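You operate a simulated robot arm through the tools that you are given. There is no shell and no other tool.

Carry out the task below with a simulated robot arm. There is one attempt and no reset: what you move stays moved.

Task
Test stop button 2 on the running line, then reset.
Fine: use the button box: start, push stop button 2 once, twist it free, reset; leave the line standing.

It is judged by the outcome, as a careful person would: the job done as asked, and still so three seconds after it is handed in. It fails if anything else is knocked over, pushed out of place, dropped, spilled or broken.

Robot
A 7-joint arm with a two-finger parallel gripper, fixed in place. Base frame: the origin is on the floor under the middle of its stand, x ahead of it, y to its left, z up. Lengths are in mm, angles in degrees, forces in N, time in s.
It reaches about 1247 mm from its shoulder. Its first joint turns from -132.0 to 132.0 degrees. Payload 3.91 kg.
The tool frame sits at the grasp point between the pads (the TCP): z along the fingers, y along the line on which they close. The tips reach 30 mm beyond it. The gripper opens to 110 mm. The fingers are 20 mm wide and 10 mm thick; the gripper's body (48 by 112 mm) begins 55 mm behind the TCP.
Orientation is that of the tool frame in the base frame, as a unit quaternion [x, y, z, w]. With the fingers straight down and closing along the base's y, the tool's x points along the base's -x, its y along +y and its z along -z.

Tools
- The arm moves only by the tool step_arm. Its argument "increments" is a list that holds one entry, the list of rows, each a list of 7 numbers: the finger opening in mm, from 0 to 110, then the shift along the base's x, y, z in units of 300 mm (1.0 is 300 mm), then the turn, a rotation vector about the base's x, y, z in units of 60 degrees (1.0 is 60 degrees). In form: [[[hand, x, y, z, rx, ry, rz], ...]]. A call has 1 to 20 rows; each row is the pose to reach, as a shift and turn from the pose commanded when the call began. A call with a number of a shift or a turn outside -1 to 1 is refused whole. A row lasts 0.2 s, in which the tool goes at most 50 mm and 8.6 degrees; a call with a longer step from one row to the next is refused whole, and so is a gripper value outside its range. Where a pose cannot be reached the arm comes as near as it can. A force on the tool above 90 N (or 10 N above the force at the start of the call, whichever is more), or a blocked arm, ends the call early, and 0.2 s more pass. The fingers move at their own pace (about 108 mm/s each) and stop on an object; they squeeze with about 37 N. The grip force told is the motor's: it shows also when the fingers shut on nothing. Time passes only in rows, and 0.2 s behind the last, so rows that repeat a pose let the fingers close. The reply holds the time, the measured pose of the TCP, the force on the tool along the base axes, the opening and the grip force, in the units named above and with some noise, with the torque about the TCP (base axes, N m) and any sound that the robot's microphone picked up.
- Cameras (640 x 400 px; columns grow to the right, rows downward): "scene" is fixed at [397.8, 649.5, 1949.7]; the picture's right is [-0.84, -0.54, 0.00], its down [-0.32, 0.50, -0.81] and it looks along [0.44, -0.68, -0.59] (base axes); focal length 341 px, centre (320, 200). "wrist" rides on the gripper at [72, 17, -103] in the tool frame; the picture's right is [-0.23, 0.97, 0.00], its down [-0.76, -0.18, -0.62] and it looks along [-0.61, -0.14, 0.78] (tool axes); focal length 222 px, centre (320, 200). There is no depth. A picture from a camera that has moved, and an enlarged one, comes with that camera's place and axes in the base frame and with its lens.
- camera(camera): a new picture of that camera. It takes no simulated time.
- close_up(camera, box): a new picture of the part [left, top, right, bottom] of that camera's present view, enlarged. It takes no simulated time.
- finish_job(): hands the job in; it is judged then, once.

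Nothing tells you positions but the pictures and the camera data. Unless the task says otherwise, let go and move clear before handing in.

The tools are called as name(argument=value, ...) on one line, values as JSON. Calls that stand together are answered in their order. step_arm: Moves the arm, as the interface text tells. Its arguments: {"type":"object","properties":{"increments":{"type":"array"}},"required":["increments"]} The other tools are called the same way: camera (camera) takes a picture; close_up (camera, box) takes an enlarged picture of a part of a camera's view; finish_job () hands the job in.

At the start:

```text
t: 0.0
ee_pos: [577.4, -116.5, 1556.7]
ee_rot: [0.0, 1.0, 0.0, 0.0]
force: [-0.4, 0.4, -0.1]
ft_torque: [0.02, -0.02, 0.0]
gripper_width: 110.1
grasp_force: 0.1
```

scene: 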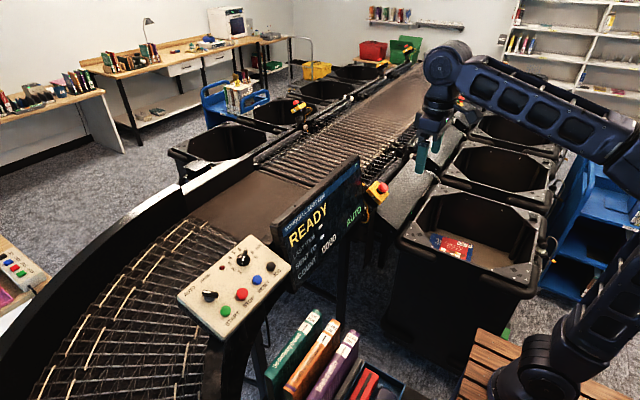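
wrist: 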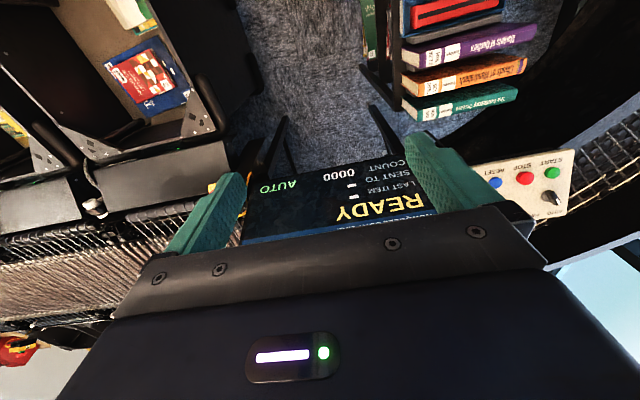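

I see a conveyor line with a control box (start/stop/reset buttons, selector knobs), a READY display, and some red-on-yellow emergency stop buttons along the line. I'll take close-ups first to find which is stop button 2.

close_up(camera="scene", box=[170, 220, 300, 350])

close_up(camera="scene", box=[270, 150, 400, 290])

close_up(camera="scene", box=[260, 60, 420, 160])

close_up(camera="scene", box=[0, 220, 80, 320])

close_up(camera="scene", box=[360, 30, 520, 130])

```text
3.08 times, centred on (235, 285) of scene
camera zoom: at [397.8, 649.5, 1949.7], right [-0.84, -0.54, 0.0], down [-0.32, 0.5, -0.81], along [0.44, -0.68, -0.59], focal length 1050 px, centre (582, -62)
```

zoom: 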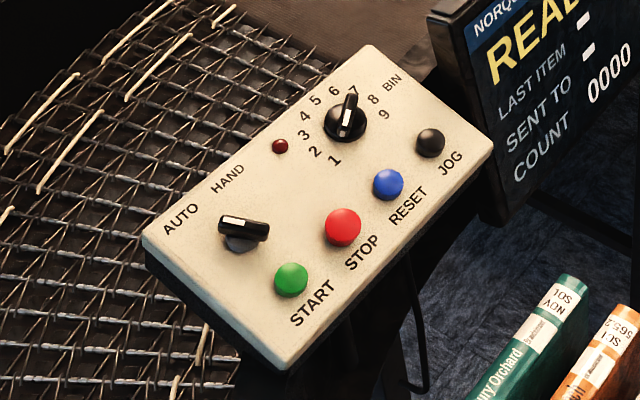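

```text
2.86 times, centred on (335, 220) of scene
camera zoom: at [397.8, 649.5, 1949.7], right [-0.84, -0.54, 0.0], down [-0.32, 0.5, -0.81], along [0.44, -0.68, -0.59], focal length 975 px, centre (277, 143)
```

zoom: 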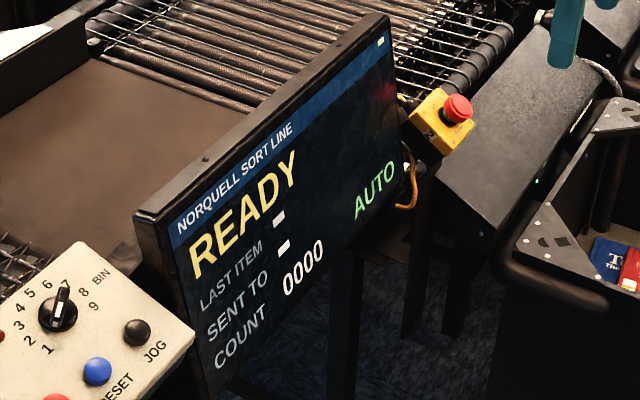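

```text
4.00 times, centred on (340, 110) of scene
camera zoom: at [397.8, 649.5, 1949.7], right [-0.84, -0.54, 0.0], down [-0.32, 0.5, -0.81], along [0.44, -0.68, -0.59], focal length 1365 px, centre (240, 560)
```

zoom: 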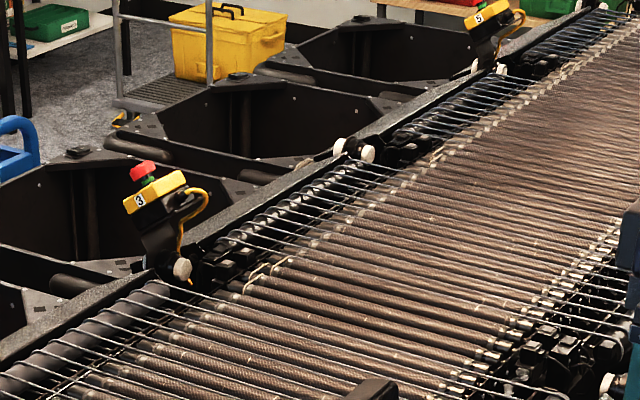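

```text
4.00 times, centred on (40, 270) of scene
camera zoom: at [397.8, 649.5, 1949.7], right [-0.84, -0.54, 0.0], down [-0.32, 0.5, -0.81], along [0.44, -0.68, -0.59], focal length 1365 px, centre (1440, -80)
```

zoom: 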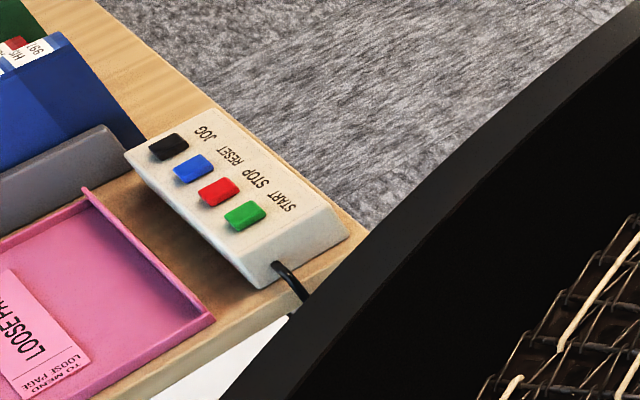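

```text
4.00 times, centred on (440, 80) of scene
camera zoom: at [397.8, 649.5, 1949.7], right [-0.84, -0.54, 0.0], down [-0.32, 0.5, -0.81], along [0.44, -0.68, -0.59], focal length 1365 px, centre (-160, 680)
```

zoom: 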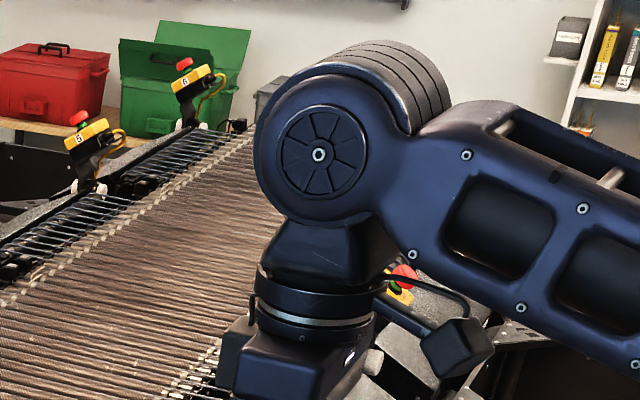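

I see the main console (START/STOP/RESET/JOG with AUTO and BIN selectors), START triangulated near [874, 343, 1238], and a yellow box marked 2 beside the display. I'll take closer looks at both before moving.

close_up(camera="wrist", box=[440, 120, 640, 240])

close_up(camera="wrist", box=[180, 130, 300, 260])

close_up(camera="scene", box=[355, 170, 400, 215])

close_up(camera="scene", box=[280, 85, 330, 135])

```text
3.20 times, centred on (540, 180) of wrist
camera zoom: at [504.6, -100.1, 1659.9], right [0.23, 0.97, 0.0], down [0.76, -0.18, 0.62], along [0.61, -0.14, -0.78], focal length 711 px, centre (-384, 264)
```

zoom: 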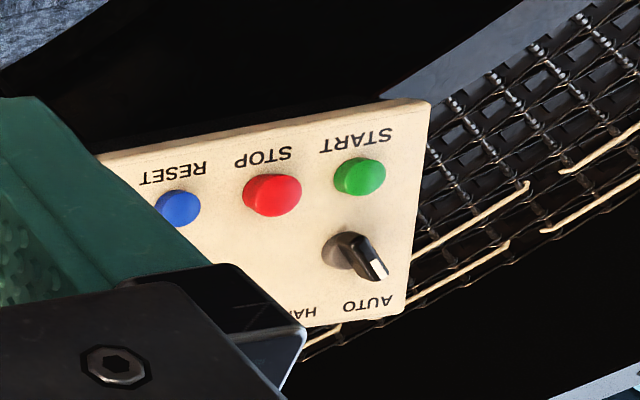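

```text
3.08 times, centred on (240, 195) of wrist
camera zoom: at [504.6, -100.1, 1659.9], right [0.23, 0.97, 0.0], down [0.76, -0.18, 0.62], along [0.61, -0.14, -0.78], focal length 684 px, centre (566, 215)
```

zoom: 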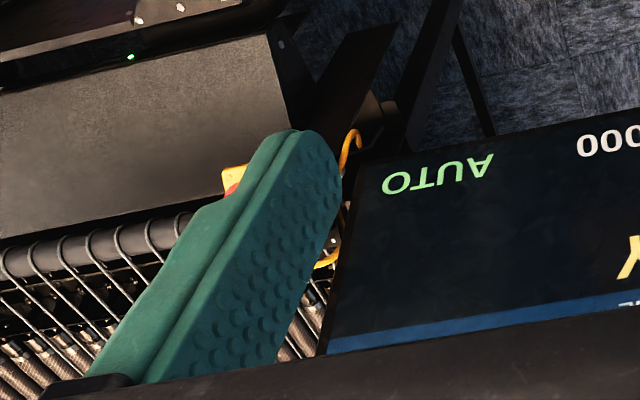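

```text
8.89 times, centred on (378, 192) of scene
camera zoom: at [397.8, 649.5, 1949.7], right [-0.84, -0.54, 0.0], down [-0.32, 0.5, -0.81], along [0.44, -0.68, -0.59], focal length 3034 px, centre (-191, 267)
```

zoom: 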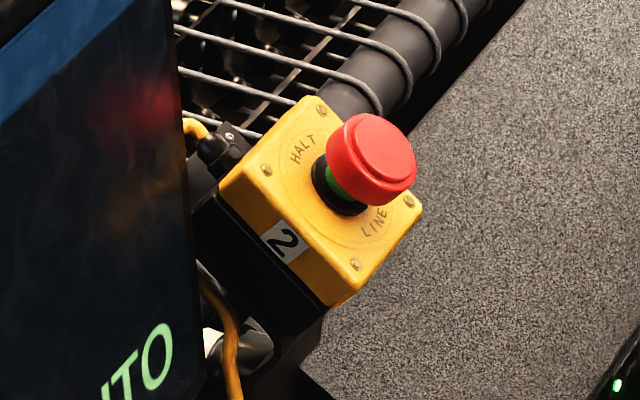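

```text
8.00 times, centred on (305, 110) of scene
camera zoom: at [397.8, 649.5, 1949.7], right [-0.84, -0.54, 0.0], down [-0.32, 0.5, -0.81], along [0.44, -0.68, -0.59], focal length 2730 px, centre (440, 920)
```

zoom: 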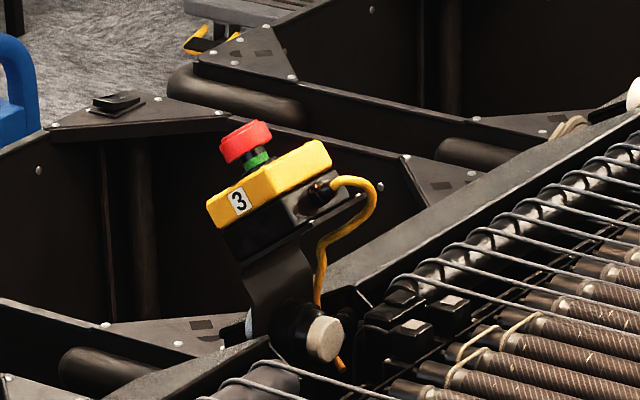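

Stop button 2 is a red mushroom head with a green collar on a yellow "HALT LINE" box, roughly at [830, -524, 1110], tilted toward the robot. I'll move the open gripper over toward it, staying high and back, to see it with the wrist camera.

step_arm(increments=[[[110, 0.033, -0.117, -0.067, 0, 0, 0], [110, 0.067, -0.233, -0.133, 0, 0, 0], [110, 0.1, -0.35, -0.2, 0, 0, 0], [110, 0.133, -0.467, -0.267, 0, 0, 0], [110, 0.167, -0.583, -0.333, 0, 0, 0], [110, 0.2, -0.7, -0.4, 0, 0, 0]]])

camera(camera="wrist")

camera(camera="scene")

```text
t: 1.4
ee_pos: [637.4, -324.6, 1437.5]
ee_rot: [0.0, 1.0, 0.0, 0.001]
force: [-0.6, 0.4, 0.3]
ft_torque: [-0.03, -0.03, 0.0]
gripper_width: 110.0
grasp_force: 0.1
```

```text
taken
camera wrist: at [565.4, -309.0, 1541.5], right [0.23, 0.97, 0.0], down [0.76, -0.18, 0.62], along [0.61, -0.14, -0.78], focal length 222 px, centre (320, 200)
```

wrist: 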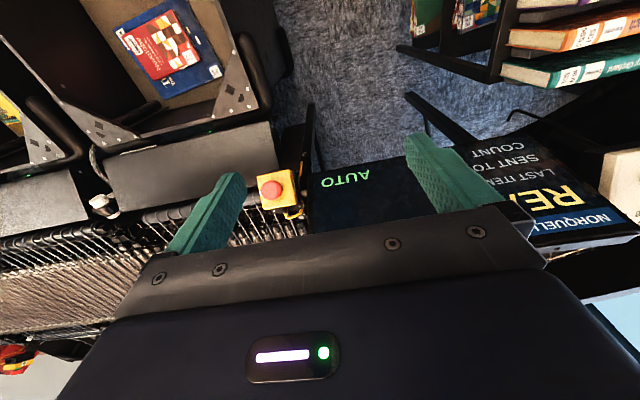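

```text
taken
```

scene: 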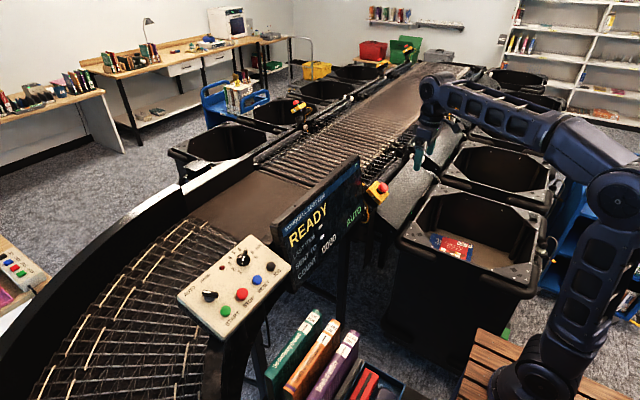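

close_up(camera="wrist", box=[230, 140, 330, 240])

close_up(camera="scene", box=[360, 170, 410, 215])

```text
4.00 times, centred on (280, 190) of wrist
camera zoom: at [565.4, -309.0, 1541.5], right [0.23, 0.97, 0.0], down [0.76, -0.18, 0.62], along [0.61, -0.14, -0.78], focal length 888 px, centre (480, 240)
```

zoom: 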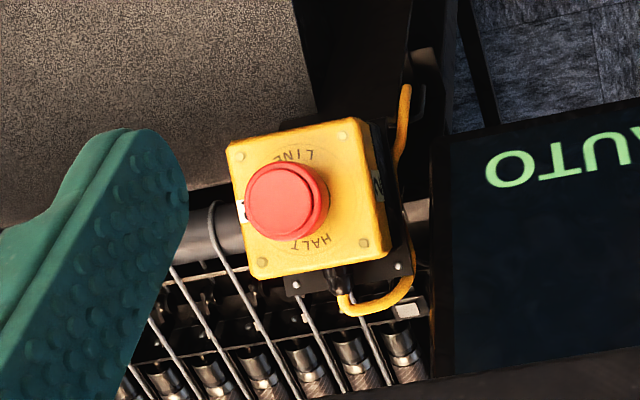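

```text
8.89 times, centred on (385, 192) of scene
camera zoom: at [397.8, 649.5, 1949.7], right [-0.84, -0.54, 0.0], down [-0.32, 0.5, -0.81], along [0.44, -0.68, -0.59], focal length 3034 px, centre (-258, 267)
```

zoom: 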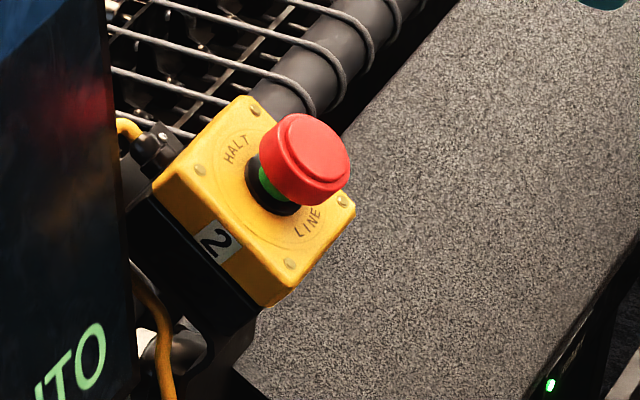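

Stop 2's plate tilts about 31° toward the robot with its head top near [804, -470, 1170], and the console panel tilts about 20° toward the robot with START near [874, 343, 1238]. I'll now move back across at safe height to the console to press START first.

step_arm(increments=[[[110, -0.01, 0.14, 0.01, 0, 0, 0], [110, -0.02, 0.28, 0.02, 0, 0, 0], [110, -0.03, 0.42, 0.03, 0, 0, 0], [110, -0.04, 0.56, 0.04, 0, 0, 0], [110, -0.05, 0.7, 0.05, 0, 0, 0], [110, -0.06, 0.84, 0.06, 0, 0, 0], [110, -0.07, 0.98, 0.07, 0, 0, 0]]])

step_arm(increments=[[[110, 0, 0.14, 0, 0, 0, 0], [110, 0, 0.28, 0, 0, 0, 0], [110, 0, 0.42, 0, 0, -0.05, 0], [110, 0, 0.56, 0, 0, -0.12, 0], [110, 0, 0.7, 0, 0, -0.2, 0], [110, 0, 0.84, 0, 0, -0.28, 0], [110, 0, 0.98, 0, 0, -0.34, 0]]])

camera(camera="wrist")

camera(camera="scene")

```text
t: 3.0
ee_pos: [615.2, -31.3, 1455.1]
ee_rot: [0.0, 1.0, 0.0, -0.001]
force: [1.0, 0.4, -0.1]
ft_torque: [0.04, -0.01, -0.02]
gripper_width: 109.9
grasp_force: 0.1
```

```text
t: 4.6
ee_pos: [613.7, 260.8, 1458.1]
ee_rot: [0.001, 0.984, 0.0, 0.178]
force: [-0.1, -0.6, 0.2]
ft_torque: [0.02, 0.03, -0.03]
gripper_width: 109.9
grasp_force: 0.1
```

```text
taken
camera wrist: at [510.8, 277.0, 1529.8], right [0.21, 0.97, 0.08], down [0.5, -0.18, 0.85], along [0.84, -0.14, -0.52], focal length 222 px, centre (320, 200)
```

wrist: 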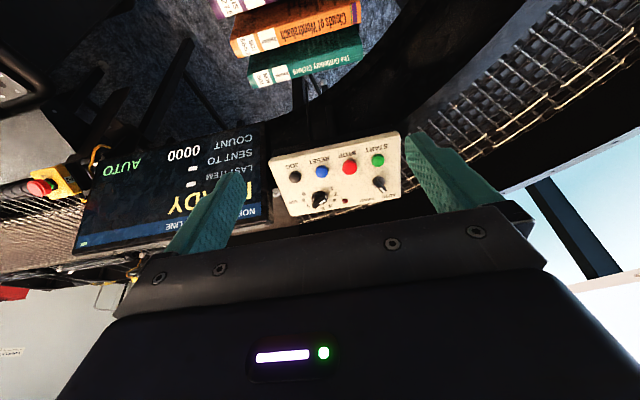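

```text
taken
```

scene: 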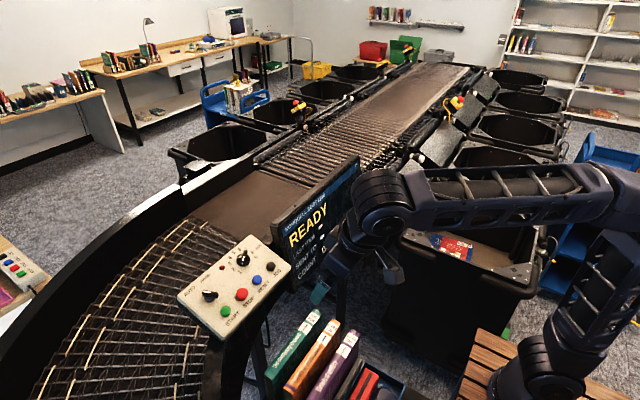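

The console is now in view between the fingers with no change on the display (READY, AUTO). I'll zoom in to refine button positions.

close_up(camera="wrist", box=[260, 120, 420, 220])

close_up(camera="scene", box=[195, 260, 285, 330])

close_up(camera="wrist", box=[60, 120, 280, 260])

```text
4.00 times, centred on (340, 170) of wrist
camera zoom: at [510.8, 277.0, 1529.8], right [0.21, 0.97, 0.08], down [0.5, -0.18, 0.85], along [0.84, -0.14, -0.52], focal length 888 px, centre (240, 320)
```

zoom: 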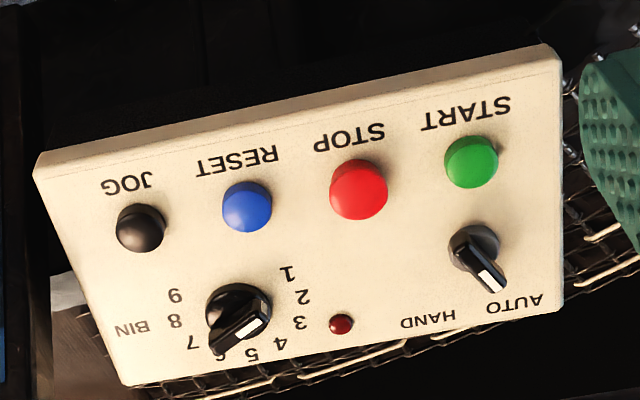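

```text
5.71 times, centred on (240, 295) of scene
camera zoom: at [397.8, 649.5, 1949.7], right [-0.84, -0.54, 0.0], down [-0.32, 0.5, -0.81], along [0.44, -0.68, -0.59], focal length 1950 px, centre (777, -343)
```

zoom: 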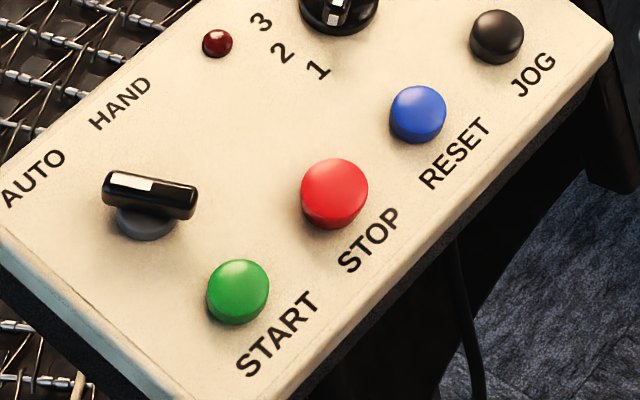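

```text
2.86 times, centred on (170, 190) of wrist
camera zoom: at [510.8, 277.0, 1529.8], right [0.21, 0.97, 0.08], down [0.5, -0.18, 0.85], along [0.84, -0.14, -0.52], focal length 635 px, centre (749, 229)
```

zoom: 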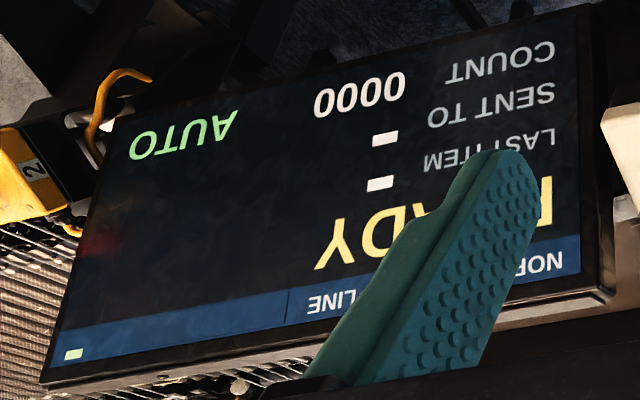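

START's cap is at about [870, 342, 1239.5] and RESET's at about [870.5, 226, 1239]. I'll close the fingers and move to 40 mm off START along the panel normal.

step_arm(increments=[[[0, 0.109, 0.038, -0.073, 0, 0, 0], [0, 0.218, 0.077, -0.145, 0, 0, 0], [0, 0.328, 0.115, -0.218, 0, 0, 0], [0, 0.437, 0.153, -0.291, 0, 0, 0], [0, 0.546, 0.192, -0.363, 0, 0, 0], [0, 0.655, 0.23, -0.436, 0, 0, 0], [0, 0.765, 0.268, -0.509, 0, 0, 0], [0, 0.765, 0.268, -0.509, 0, 0, 0]]])

camera(camera="wrist")

close_up(camera="scene", box=[170, 190, 330, 330])

```text
t: 6.4
ee_pos: [845.8, 344.4, 1304.0]
ee_rot: [0.0, 0.984, 0.0, 0.176]
force: [0.3, 0.3, -0.2]
ft_torque: [-0.03, 0.0, 0.03]
gripper_width: 0.0
grasp_force: 37.2
```

```text
taken
camera wrist: at [742.8, 360.9, 1376.4], right [0.21, 0.97, 0.08], down [0.5, -0.18, 0.85], along [0.84, -0.14, -0.52], focal length 222 px, centre (320, 200)
```

wrist: 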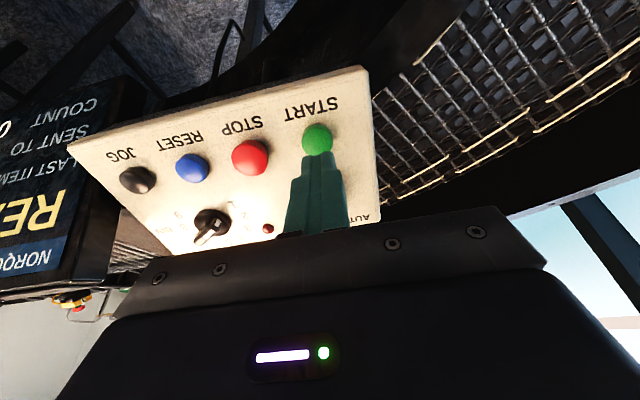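

```text
2.86 times, centred on (250, 260) of scene
camera zoom: at [397.8, 649.5, 1949.7], right [-0.84, -0.54, 0.0], down [-0.32, 0.5, -0.81], along [0.44, -0.68, -0.59], focal length 975 px, centre (520, 29)
```

zoom: 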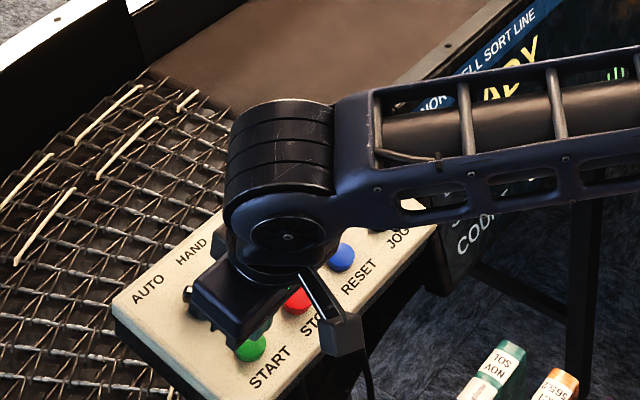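

The closed fingertips line up with the green START cap. A quick zoom to confirm before pressing.

close_up(camera="wrist", box=[260, 90, 380, 240])

```text
2.67 times, centred on (320, 165) of wrist
camera zoom: at [742.8, 360.9, 1376.4], right [0.21, 0.97, 0.08], down [0.5, -0.18, 0.85], along [0.84, -0.14, -0.52], focal length 592 px, centre (320, 293)
```

zoom: 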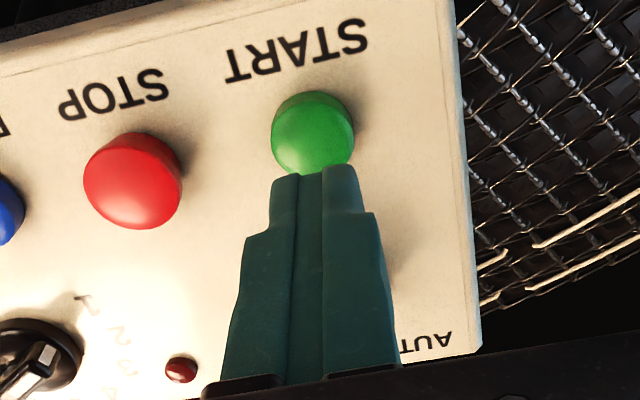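

Aligned within about 2 mm. I'll approach along the panel normal and begin a gentle press.

step_arm(increments=[[[0, 0.0199, -0.003, -0.0531, 0, 0, 0], [0, 0.0385, -0.003, -0.103, 0, 0, 0], [0, 0.0432, -0.003, -0.1156, 0, 0, 0], [0, 0.0467, -0.003, -0.125, 0, 0, 0], [0, 0.049, -0.003, -0.1312, 0, 0, 0]]])

camera(camera="wrist")

```text
t: 7.6
ee_pos: [859.6, 341.7, 1266.3]
ee_rot: [0.0, 0.984, 0.001, 0.178]
force: [-1.7, 0.1, 12.9]
ft_torque: [0.05, -0.09, -0.01]
gripper_width: 0.0
grasp_force: 36.9
heard: click
```

```text
taken
camera wrist: at [756.3, 357.9, 1338.5], right [0.21, 0.97, 0.08], down [0.49, -0.18, 0.85], along [0.84, -0.14, -0.52], focal length 222 px, centre (320, 200)
```

wrist: 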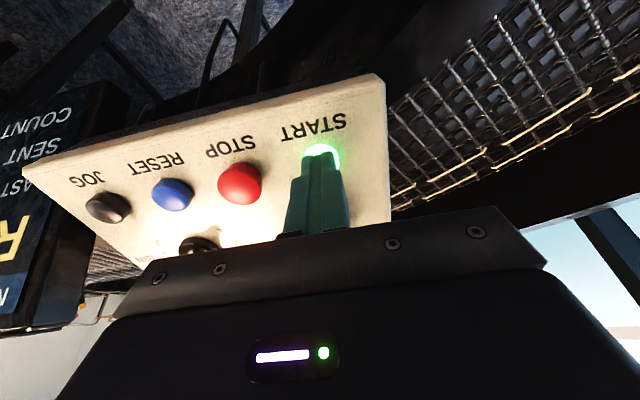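

A click was heard and START is lit. I'll back off along the normal and check the display.

step_arm(increments=[[[0, -0.02, 0, 0.0535, 0, 0, 0], [0, -0.05, 0, 0.1337, 0, 0, 0], [0, -0.12, 0, 0.2, 0, 0, 0], [0, -0.26, 0, 0.26, 0, 0, 0], [0, -0.4, 0, 0.32, 0, 0, 0]]])

camera(camera="wrist")

camera(camera="scene")

```text
t: 8.8
ee_pos: [740.9, 341.5, 1361.2]
ee_rot: [0.0, 0.984, 0.0, 0.176]
force: [0.3, 0.3, -0.6]
ft_torque: [0.0, 0.02, 0.01]
gripper_width: 0.0
grasp_force: 37.3
```

```text
taken
camera wrist: at [636.5, 357.9, 1432.4], right [0.21, 0.97, 0.08], down [0.5, -0.18, 0.85], along [0.84, -0.14, -0.52], focal length 222 px, centre (320, 200)
```

wrist: 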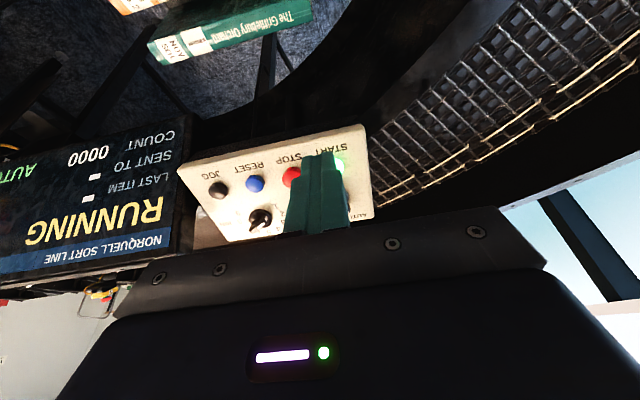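

```text
taken
```

scene: 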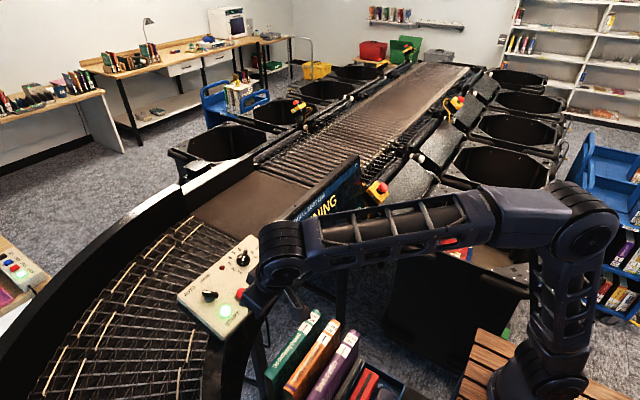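

The display reads RUNNING and START is lit. Now I retreat and traverse over to stop button 2, tilting the tool to match its plate.

step_arm(increments=[[[0, -0.05, -0.121, 0.033, 0, 0, 0], [0, -0.1, -0.242, 0.065, 0, 0, 0], [0, -0.15, -0.363, 0.098, 0, 0, 0], [0, -0.2, -0.484, 0.13, 0, 0, 0], [0, -0.25, -0.605, 0.163, 0, 0, 0], [0, -0.3, -0.726, 0.195, 0, 0, 0], [0, -0.35, -0.847, 0.228, 0, 0, 0], [0, -0.4, -0.967, 0.26, 0, 0, 0]]])

step_arm(increments=[[[0, 0, -0.138, 0, 0, 0, 0], [0, 0, -0.276, 0, 0, -0.03, 0], [0, 0, -0.414, 0, 0, -0.06, 0], [0, 0, -0.552, 0, 0, -0.09, 0], [0, 0, -0.69, 0, 0, -0.12, 0], [0, 0, -0.828, 0, 0, -0.15, 0], [0, 0, -0.967, 0, 0, -0.175, 0]]])

step_arm(increments=[[[0, 0.03, -0.128, -0.06, 0, 0, 0], [0, 0.06, -0.256, -0.12, 0, 0, 0], [0, 0.09, -0.384, -0.18, 0, 0, 0], [0, 0.12, -0.512, -0.24, 0, 0, 0], [0, 0.15, -0.64, -0.3, 0, 0, 0], [0, 0.18, -0.77, -0.36, 0, 0, 0], [0, 0.18, -0.77, -0.36, 0, 0, 0]]])

camera(camera="wrist")

camera(camera="scene")

```text
t: 10.6
ee_pos: [621.1, 50.6, 1437.7]
ee_rot: [0.0, 0.984, 0.0, 0.177]
force: [1.0, 0.8, 0.5]
ft_torque: [-0.01, 0.03, -0.02]
gripper_width: 0.2
grasp_force: 37.1
```

```text
t: 12.2
ee_pos: [618.4, -239.2, 1439.1]
ee_rot: [0.0, 0.964, 0.0, 0.267]
force: [-0.7, 0.0, 0.4]
ft_torque: [-0.04, 0.0, -0.01]
gripper_width: 0.0
grasp_force: 37.0
```

```text
t: 13.8
ee_pos: [672.7, -471.1, 1329.2]
ee_rot: [0.0, 0.964, 0.001, 0.267]
force: [-0.7, 1.6, 0.7]
ft_torque: [-0.03, 0.0, 0.0]
gripper_width: 0.0
grasp_force: 37.3
```

```text
taken
camera wrist: at [557.3, -455.4, 1382.1], right [0.19, 0.97, 0.12], down [0.33, -0.18, 0.93], along [0.92, -0.14, -0.36], focal length 222 px, centre (320, 200)
```

wrist: 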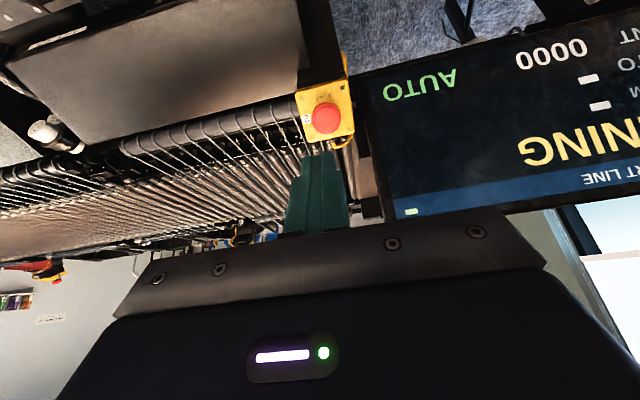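

```text
taken
```

scene: 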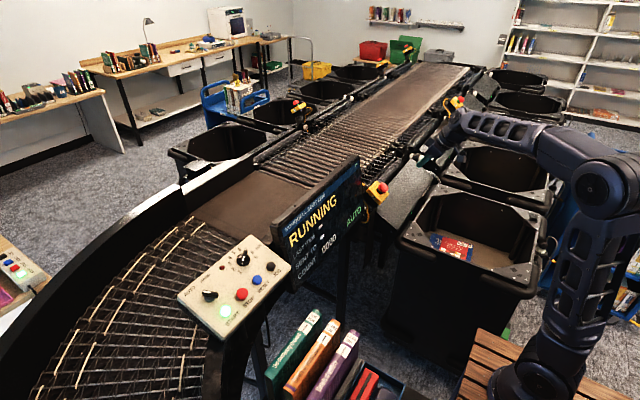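

Running line confirmed; stop 2's red head is just ahead of the closed fingertips. I'll zoom in to refine its axis.

close_up(camera="wrist", box=[280, 70, 370, 180])

close_up(camera="scene", box=[366, 175, 396, 205])

```text
3.64 times, centred on (325, 125) of wrist
camera zoom: at [557.3, -455.4, 1382.1], right [0.19, 0.97, 0.12], down [0.33, -0.18, 0.93], along [0.92, -0.14, -0.36], focal length 808 px, centre (302, 473)
```

zoom: 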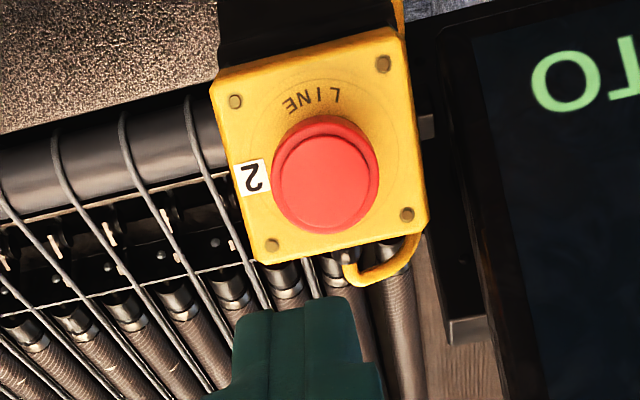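

```text
13.33 times, centred on (381, 190) of scene
camera zoom: at [397.8, 649.5, 1949.7], right [-0.84, -0.54, 0.0], down [-0.32, 0.5, -0.81], along [0.44, -0.68, -0.59], focal length 4550 px, centre (-493, 333)
```

zoom: 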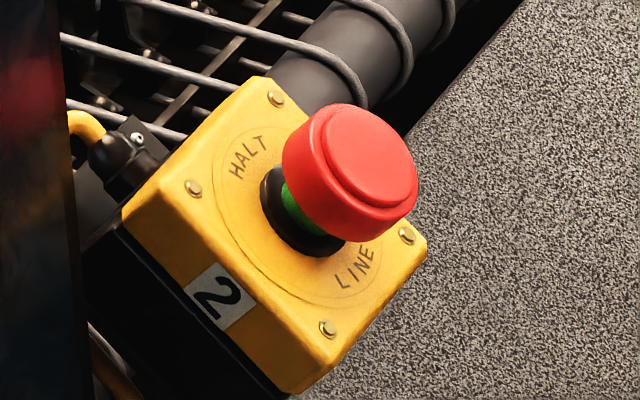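

The plate is really tilted 35° (axis about [-0.574, 0, 0.819]), with the head top at about [805, -471, 1169]. I'll align the tool with that axis and stop 30 mm off the head.

step_arm(increments=[[[0, 0.07, 0, -0.07, 0, -0.017, 0], [0, 0.14, 0, -0.15, 0, -0.034, 0], [0, 0.21, 0, -0.23, 0, -0.05, 0], [0, 0.27, -0.001, -0.31, 0, -0.068, 0], [0, 0.321, -0.002, -0.378, 0, -0.068, 0], [0, 0.321, -0.002, -0.378, 0, -0.068, 0], [0, 0.321, -0.002, -0.378, 0, -0.068, 0]]])

camera(camera="wrist")

close_up(camera="scene", box=[350, 150, 430, 210])

close_up(camera="wrist", box=[260, 90, 380, 190])

```text
t: 15.4
ee_pos: [770.7, -470.3, 1217.8]
ee_rot: [0.0, 0.954, 0.0, 0.3]
force: [0.2, -0.7, 0.6]
ft_torque: [0.0, 0.0, 0.03]
gripper_width: 0.0
grasp_force: 36.9
```

```text
taken
camera wrist: at [652.2, -454.1, 1261.4], right [0.19, 0.97, 0.13], down [0.27, -0.18, 0.95], along [0.95, -0.14, -0.29], focal length 222 px, centre (320, 200)
```

wrist: 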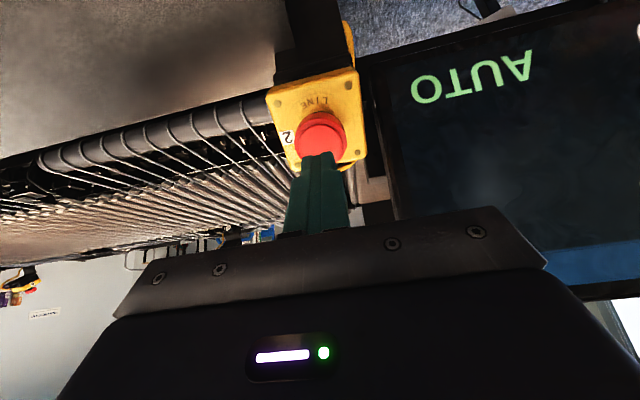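

```text
6.67 times, centred on (390, 180) of scene
camera zoom: at [397.8, 649.5, 1949.7], right [-0.84, -0.54, 0.0], down [-0.32, 0.5, -0.81], along [0.44, -0.68, -0.59], focal length 2275 px, centre (-147, 333)
```

zoom: 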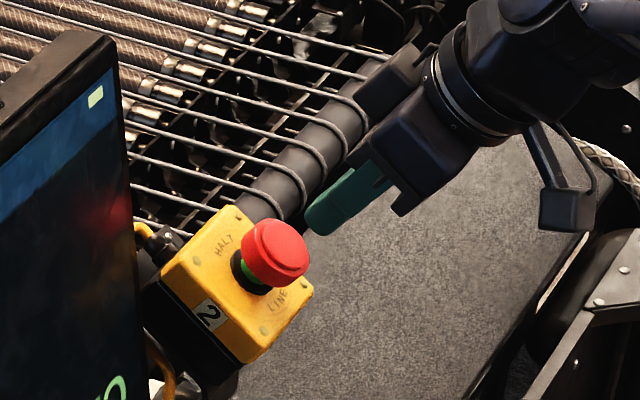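

```text
4.00 times, centred on (320, 140) of wrist
camera zoom: at [652.2, -454.1, 1261.4], right [0.19, 0.97, 0.13], down [0.27, -0.18, 0.95], along [0.95, -0.14, -0.29], focal length 888 px, centre (320, 440)
```

zoom: 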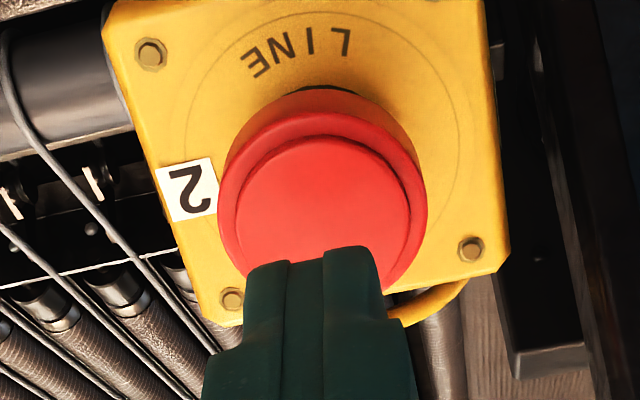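

Fingertips are centred on the head and aligned with its axis. Now a gentle press along the axis, watching for the click.

step_arm(increments=[[[0, 0.0249, 0, -0.0355, 0, 0, 0], [0, 0.0478, 0, -0.0683, 0, 0, 0], [0, 0.0555, 0, -0.0792, 0, 0, 0], [0, 0.0612, 0, -0.0874, 0, 0, 0], [0, 0.0651, 0, -0.0928, 0, 0, 0]]])

close_up(camera="scene", box=[350, 150, 430, 210])

```text
t: 16.6
ee_pos: [790.0, -471.0, 1190.4]
ee_rot: [0.0, 0.954, 0.0, 0.3]
force: [-13.3, -2.8, 7.5]
ft_torque: [-0.03, 0.2, -0.02]
gripper_width: 0.0
grasp_force: 37.0
```

```text
6.67 times, centred on (390, 180) of scene
camera zoom: at [397.8, 649.5, 1949.7], right [-0.84, -0.54, 0.0], down [-0.32, 0.5, -0.81], along [0.44, -0.68, -0.59], focal length 2275 px, centre (-147, 333)
```

zoom: 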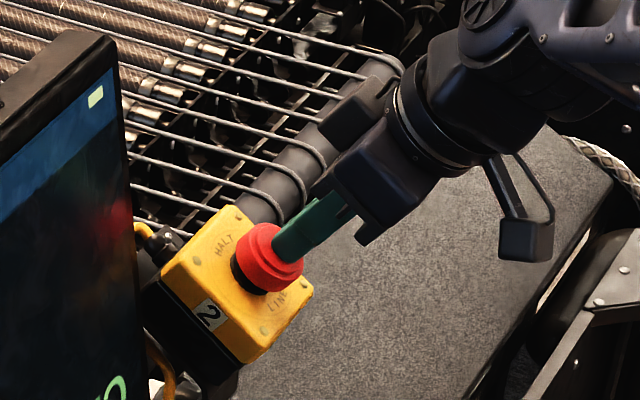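

In contact at about 15 N, no click yet. I'll push a few mm further.

step_arm(increments=[[[0, 0.0038, 0, -0.0055, 0, 0, 0], [0, 0.0077, 0, -0.0109, 0, 0, 0]]])

close_up(camera="scene", box=[280, 150, 430, 240])

```text
t: 17.2
ee_pos: [791.6, -471.2, 1188.8]
ee_rot: [0.001, 0.953, -0.001, 0.302]
force: [-21.4, 5.7, 25.8]
ft_torque: [0.13, 0.2, 0.2]
gripper_width: 0.2
grasp_force: 36.8
```

```text
4.27 times, centred on (355, 195) of scene
camera zoom: at [397.8, 649.5, 1949.7], right [-0.84, -0.54, 0.0], down [-0.32, 0.5, -0.81], along [0.44, -0.68, -0.59], focal length 1456 px, centre (171, 221)
```

zoom: 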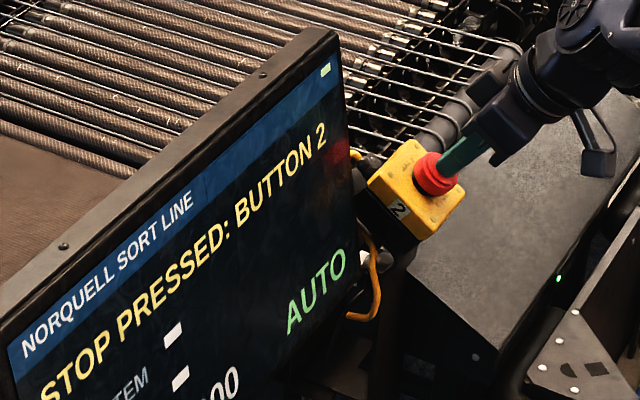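

The display now reads "STOP PRESSED: BUTTON 2". To be sure it's fully latched before I let go (so it's a single push), I'll push 2 mm more.

step_arm(increments=[[[0, 0.0019, 0, -0.0027, 0, 0, 0], [0, 0.0038, 0, -0.0055, 0, 0, 0]]])

close_up(camera="scene", box=[366, 175, 396, 205])

```text
t: 17.8
ee_pos: [791.4, -470.6, 1189.0]
ee_rot: [0.001, 0.953, -0.001, 0.302]
force: [-33.4, 4.4, 47.9]
ft_torque: [0.16, 0.21, -0.01]
gripper_width: 0.1
grasp_force: 37.3
```

```text
13.33 times, centred on (381, 190) of scene
camera zoom: at [397.8, 649.5, 1949.7], right [-0.84, -0.54, 0.0], down [-0.32, 0.5, -0.81], along [0.44, -0.68, -0.59], focal length 4550 px, centre (-493, 333)
```

zoom: 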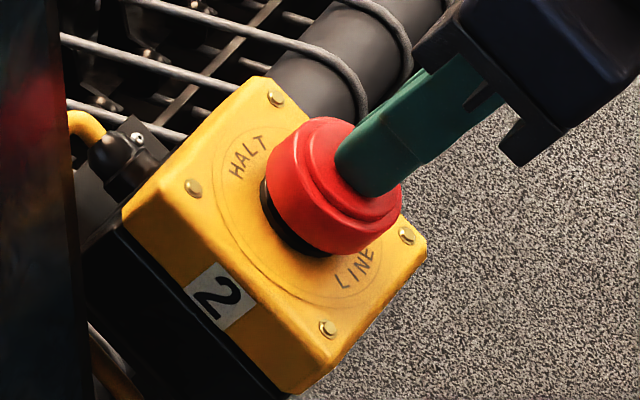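

The head has bottomed out (green collar hidden, no further travel). I'll back straight off and confirm that it stays latched.

step_arm(increments=[[[0, -0.0077, 0, 0.0109, 0, 0, 0], [0, -0.0383, 0, 0.0546, 0, 0, 0], [0, -0.0957, 0, 0.1365, 0, 0, 0], [0, -0.115, 0, 0.164, 0, 0, 0], [0, -0.115, 0, 0.164, 0, 0, 0]]])

close_up(camera="scene", box=[366, 175, 396, 205])

close_up(camera="wrist", box=[260, 70, 380, 190])

close_up(camera="scene", box=[180, 150, 400, 340])

```text
t: 19.0
ee_pos: [758.8, -469.8, 1233.1]
ee_rot: [0.0, 0.954, -0.001, 0.3]
force: [-0.3, 0.4, 0.2]
ft_torque: [0.04, 0.01, 0.01]
gripper_width: 0.0
grasp_force: 37.3
```

```text
13.33 times, centred on (381, 190) of scene
camera zoom: at [397.8, 649.5, 1949.7], right [-0.84, -0.54, 0.0], down [-0.32, 0.5, -0.81], along [0.44, -0.68, -0.59], focal length 4550 px, centre (-493, 333)
```

zoom: 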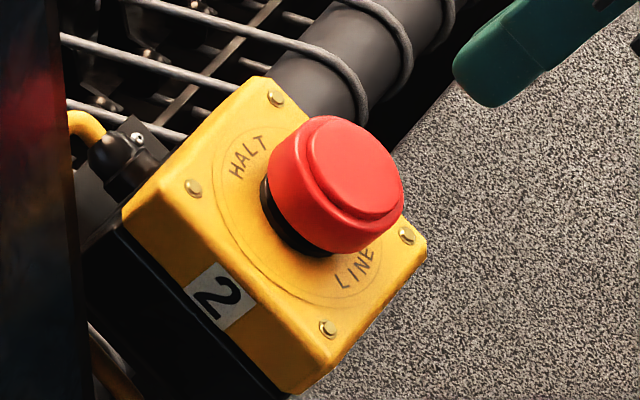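

```text
3.33 times, centred on (320, 130) of wrist
camera zoom: at [640.0, -454.1, 1277.1], right [0.19, 0.97, 0.13], down [0.27, -0.18, 0.95], along [0.95, -0.14, -0.29], focal length 740 px, centre (320, 433)
```

zoom: 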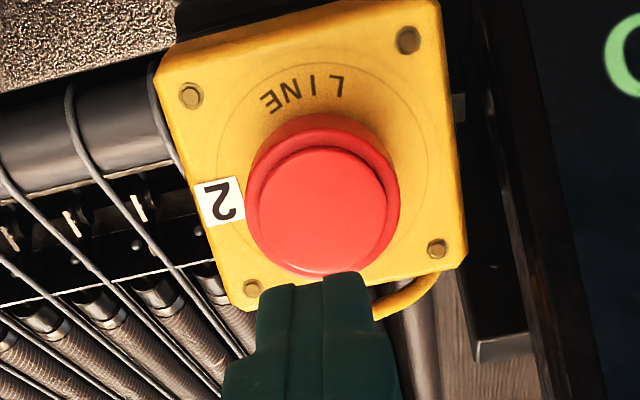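

```text
2.11 times, centred on (290, 245) of scene
camera zoom: at [397.8, 649.5, 1949.7], right [-0.84, -0.54, 0.0], down [-0.32, 0.5, -0.81], along [0.44, -0.68, -0.59], focal length 718 px, centre (383, 105)
```

zoom: 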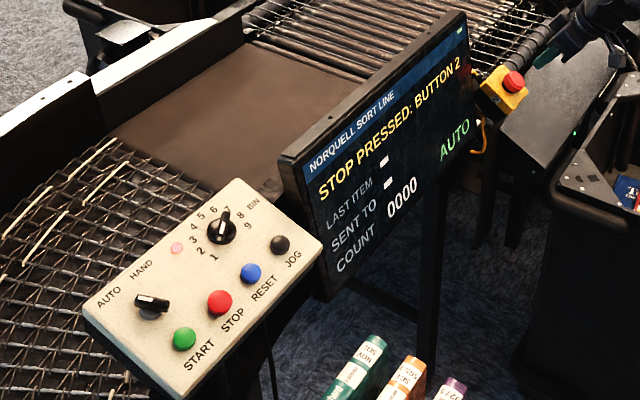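

The button is latched in, the display says "STOP PRESSED: BUTTON 2", and START is dark (belt stopped). Now I'll open the fingers to straddle the head for the twist.

step_arm(increments=[[[72, 0, 0, 0, 0, 0, 0], [72, 0, 0, 0, 0, 0, 0], [72, 0.04, 0, -0.0571, 0, 0, 0], [72, 0.07, 0, -0.1, 0, 0, 0], [72, 0.07, 0, -0.1, 0, 0, 0]]])

camera(camera="wrist")

close_up(camera="scene", box=[350, 160, 410, 210])

```text
t: 20.2
ee_pos: [780.4, -470.3, 1203.3]
ee_rot: [0.0, 0.954, 0.0, 0.301]
force: [0.4, 0.2, -0.5]
ft_torque: [0.0, 0.03, -0.01]
gripper_width: 72.1
grasp_force: 0.0
```

```text
taken
camera wrist: at [661.0, -454.6, 1246.7], right [0.19, 0.97, 0.13], down [0.27, -0.18, 0.95], along [0.95, -0.14, -0.29], focal length 222 px, centre (320, 200)
```

wrist: 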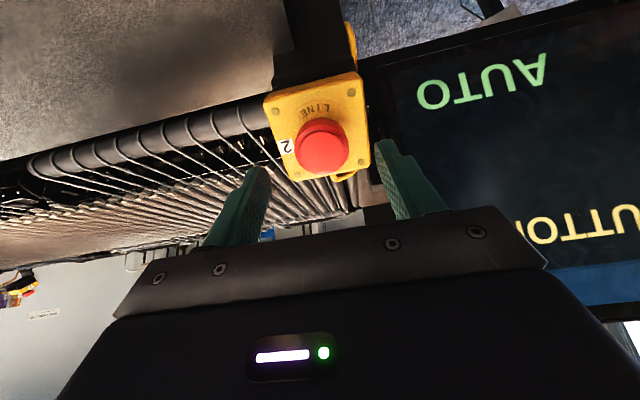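

```text
8.00 times, centred on (380, 185) of scene
camera zoom: at [397.8, 649.5, 1949.7], right [-0.84, -0.54, 0.0], down [-0.32, 0.5, -0.81], along [0.44, -0.68, -0.59], focal length 2730 px, centre (-160, 320)
```

zoom: 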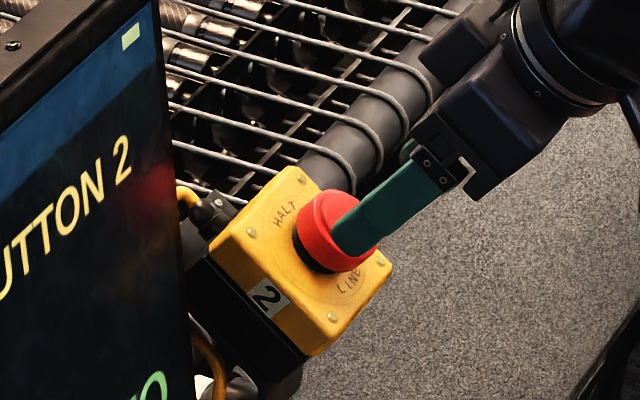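

The open fingers straddle the head symmetrically. I'll slide forward so the pads surround the head, tips staying about 8 mm clear of the plate.

step_arm(increments=[[[72, 0.025, 0, -0.035, 0, 0, 0], [72, 0.05, 0, -0.07, 0, 0, 0], [72, 0.0747, 0, -0.1053, 0, 0, 0], [72, 0.0747, 0, -0.1053, 0, 0, 0]]])

camera(camera="wrist")

close_up(camera="scene", box=[350, 160, 410, 210])

```text
t: 21.2
ee_pos: [801.6, -472.0, 1172.0]
ee_rot: [0.0, 0.954, 0.0, 0.301]
force: [-0.1, -0.3, 0.9]
ft_torque: [0.04, 0.02, 0.01]
gripper_width: 72.0
grasp_force: 0.1
```

```text
taken
camera wrist: at [683.4, -455.4, 1215.8], right [0.19, 0.97, 0.13], down [0.27, -0.18, 0.95], along [0.95, -0.14, -0.29], focal length 222 px, centre (320, 200)
```

wrist: 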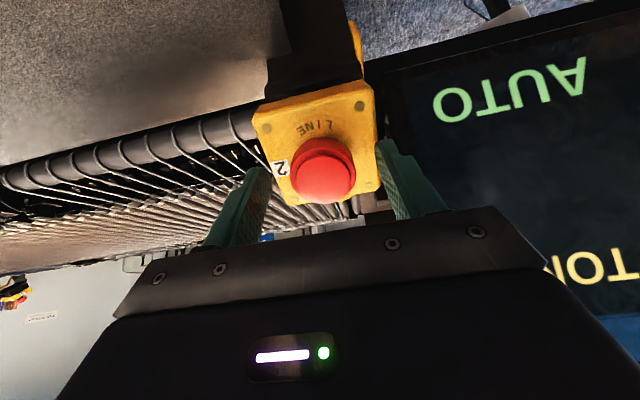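

```text
8.00 times, centred on (380, 185) of scene
camera zoom: at [397.8, 649.5, 1949.7], right [-0.84, -0.54, 0.0], down [-0.32, 0.5, -0.81], along [0.44, -0.68, -0.59], focal length 2730 px, centre (-160, 320)
```

zoom: 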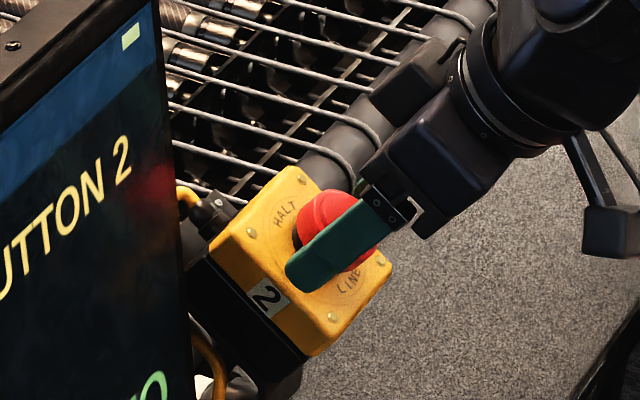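

The fingers now flank the head with clearance. I'll close onto it.

step_arm(increments=[[[30, 0, 0, 0, 0, 0, 0], [30, 0, 0, 0, 0, 0, 0], [30, 0, 0, 0, 0, 0, 0]]])

close_up(camera="scene", box=[350, 160, 410, 210])

close_up(camera="wrist", box=[220, 60, 420, 220])

```text
t: 22.0
ee_pos: [802.4, -470.1, 1172.1]
ee_rot: [-0.001, 0.954, 0.001, 0.301]
force: [-3.1, 14.6, -0.9]
ft_torque: [0.37, 0.07, 0.26]
gripper_width: 40.9
grasp_force: 45.0
```

```text
8.00 times, centred on (380, 185) of scene
camera zoom: at [397.8, 649.5, 1949.7], right [-0.84, -0.54, 0.0], down [-0.32, 0.5, -0.81], along [0.44, -0.68, -0.59], focal length 2730 px, centre (-160, 320)
```

zoom: 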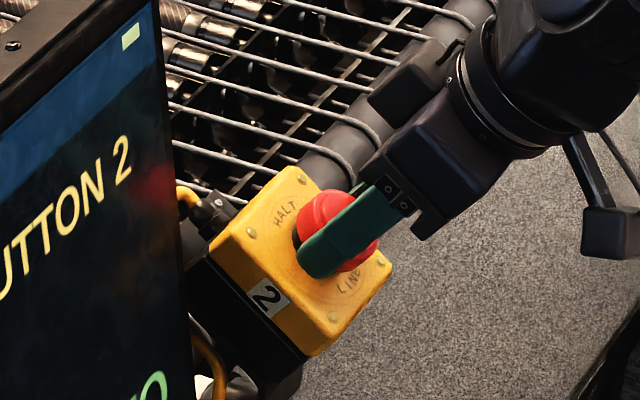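

```text
2.50 times, centred on (320, 140) of wrist
camera zoom: at [683.5, -454.2, 1215.8], right [0.18, 0.97, 0.13], down [0.27, -0.18, 0.95], along [0.95, -0.14, -0.29], focal length 555 px, centre (320, 350)
```

zoom: 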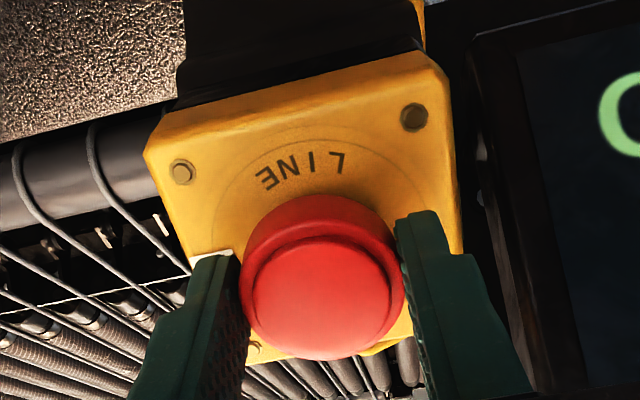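

Firm grip at 41 mm width. Now I'll twist clockwise (as seen from the front) about the head's axis.

step_arm(increments=[[[30, 0, 0.003, 0, 0.0478, 0, -0.0683], [30, 0, 0.003, 0, 0.0957, 0, -0.1365], [30, 0, 0.003, 0, 0.1435, 0, -0.2048], [30, 0, 0.003, 0, 0.1913, 0, -0.273], [30, 0, 0.003, 0, 0.2392, 0, -0.3413]]])

close_up(camera="scene", box=[280, 150, 430, 240])

close_up(camera="wrist", box=[220, 60, 420, 220])

```text
t: 23.2
ee_pos: [802.0, -469.1, 1174.3]
ee_rot: [0.207, 0.931, 0.065, 0.294]
force: [-21.2, 14.7, 1.2]
ft_torque: [0.48, 0.87, 0.37]
gripper_width: 41.3
grasp_force: 45.1
```

```text
4.27 times, centred on (355, 195) of scene
camera zoom: at [397.8, 649.5, 1949.7], right [-0.84, -0.54, 0.0], down [-0.32, 0.5, -0.81], along [0.44, -0.68, -0.59], focal length 1456 px, centre (171, 221)
```

zoom: 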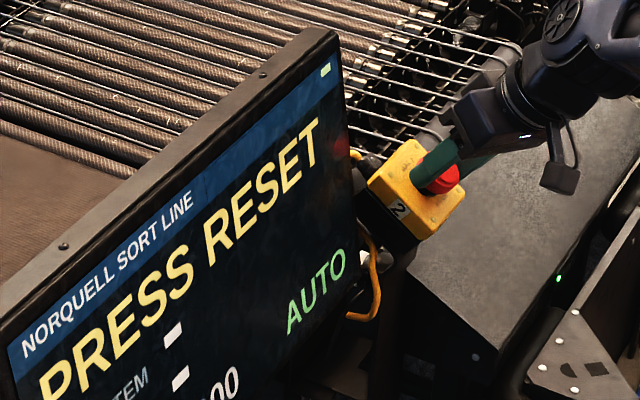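

```text
2.50 times, centred on (320, 140) of wrist
camera zoom: at [693.5, -424.1, 1226.0], right [0.51, 0.79, 0.35], down [0.15, -0.48, 0.86], along [0.85, -0.39, -0.36], focal length 555 px, centre (320, 350)
```

zoom: 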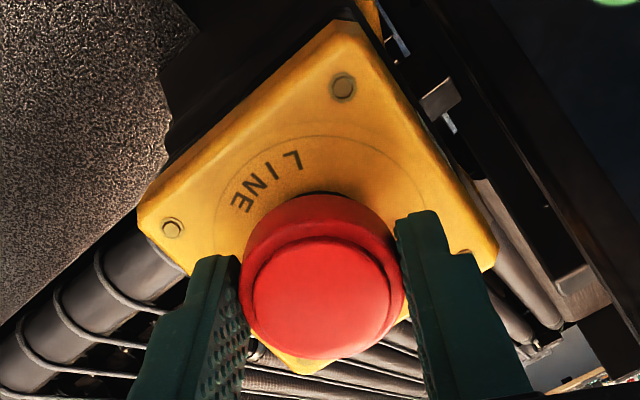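

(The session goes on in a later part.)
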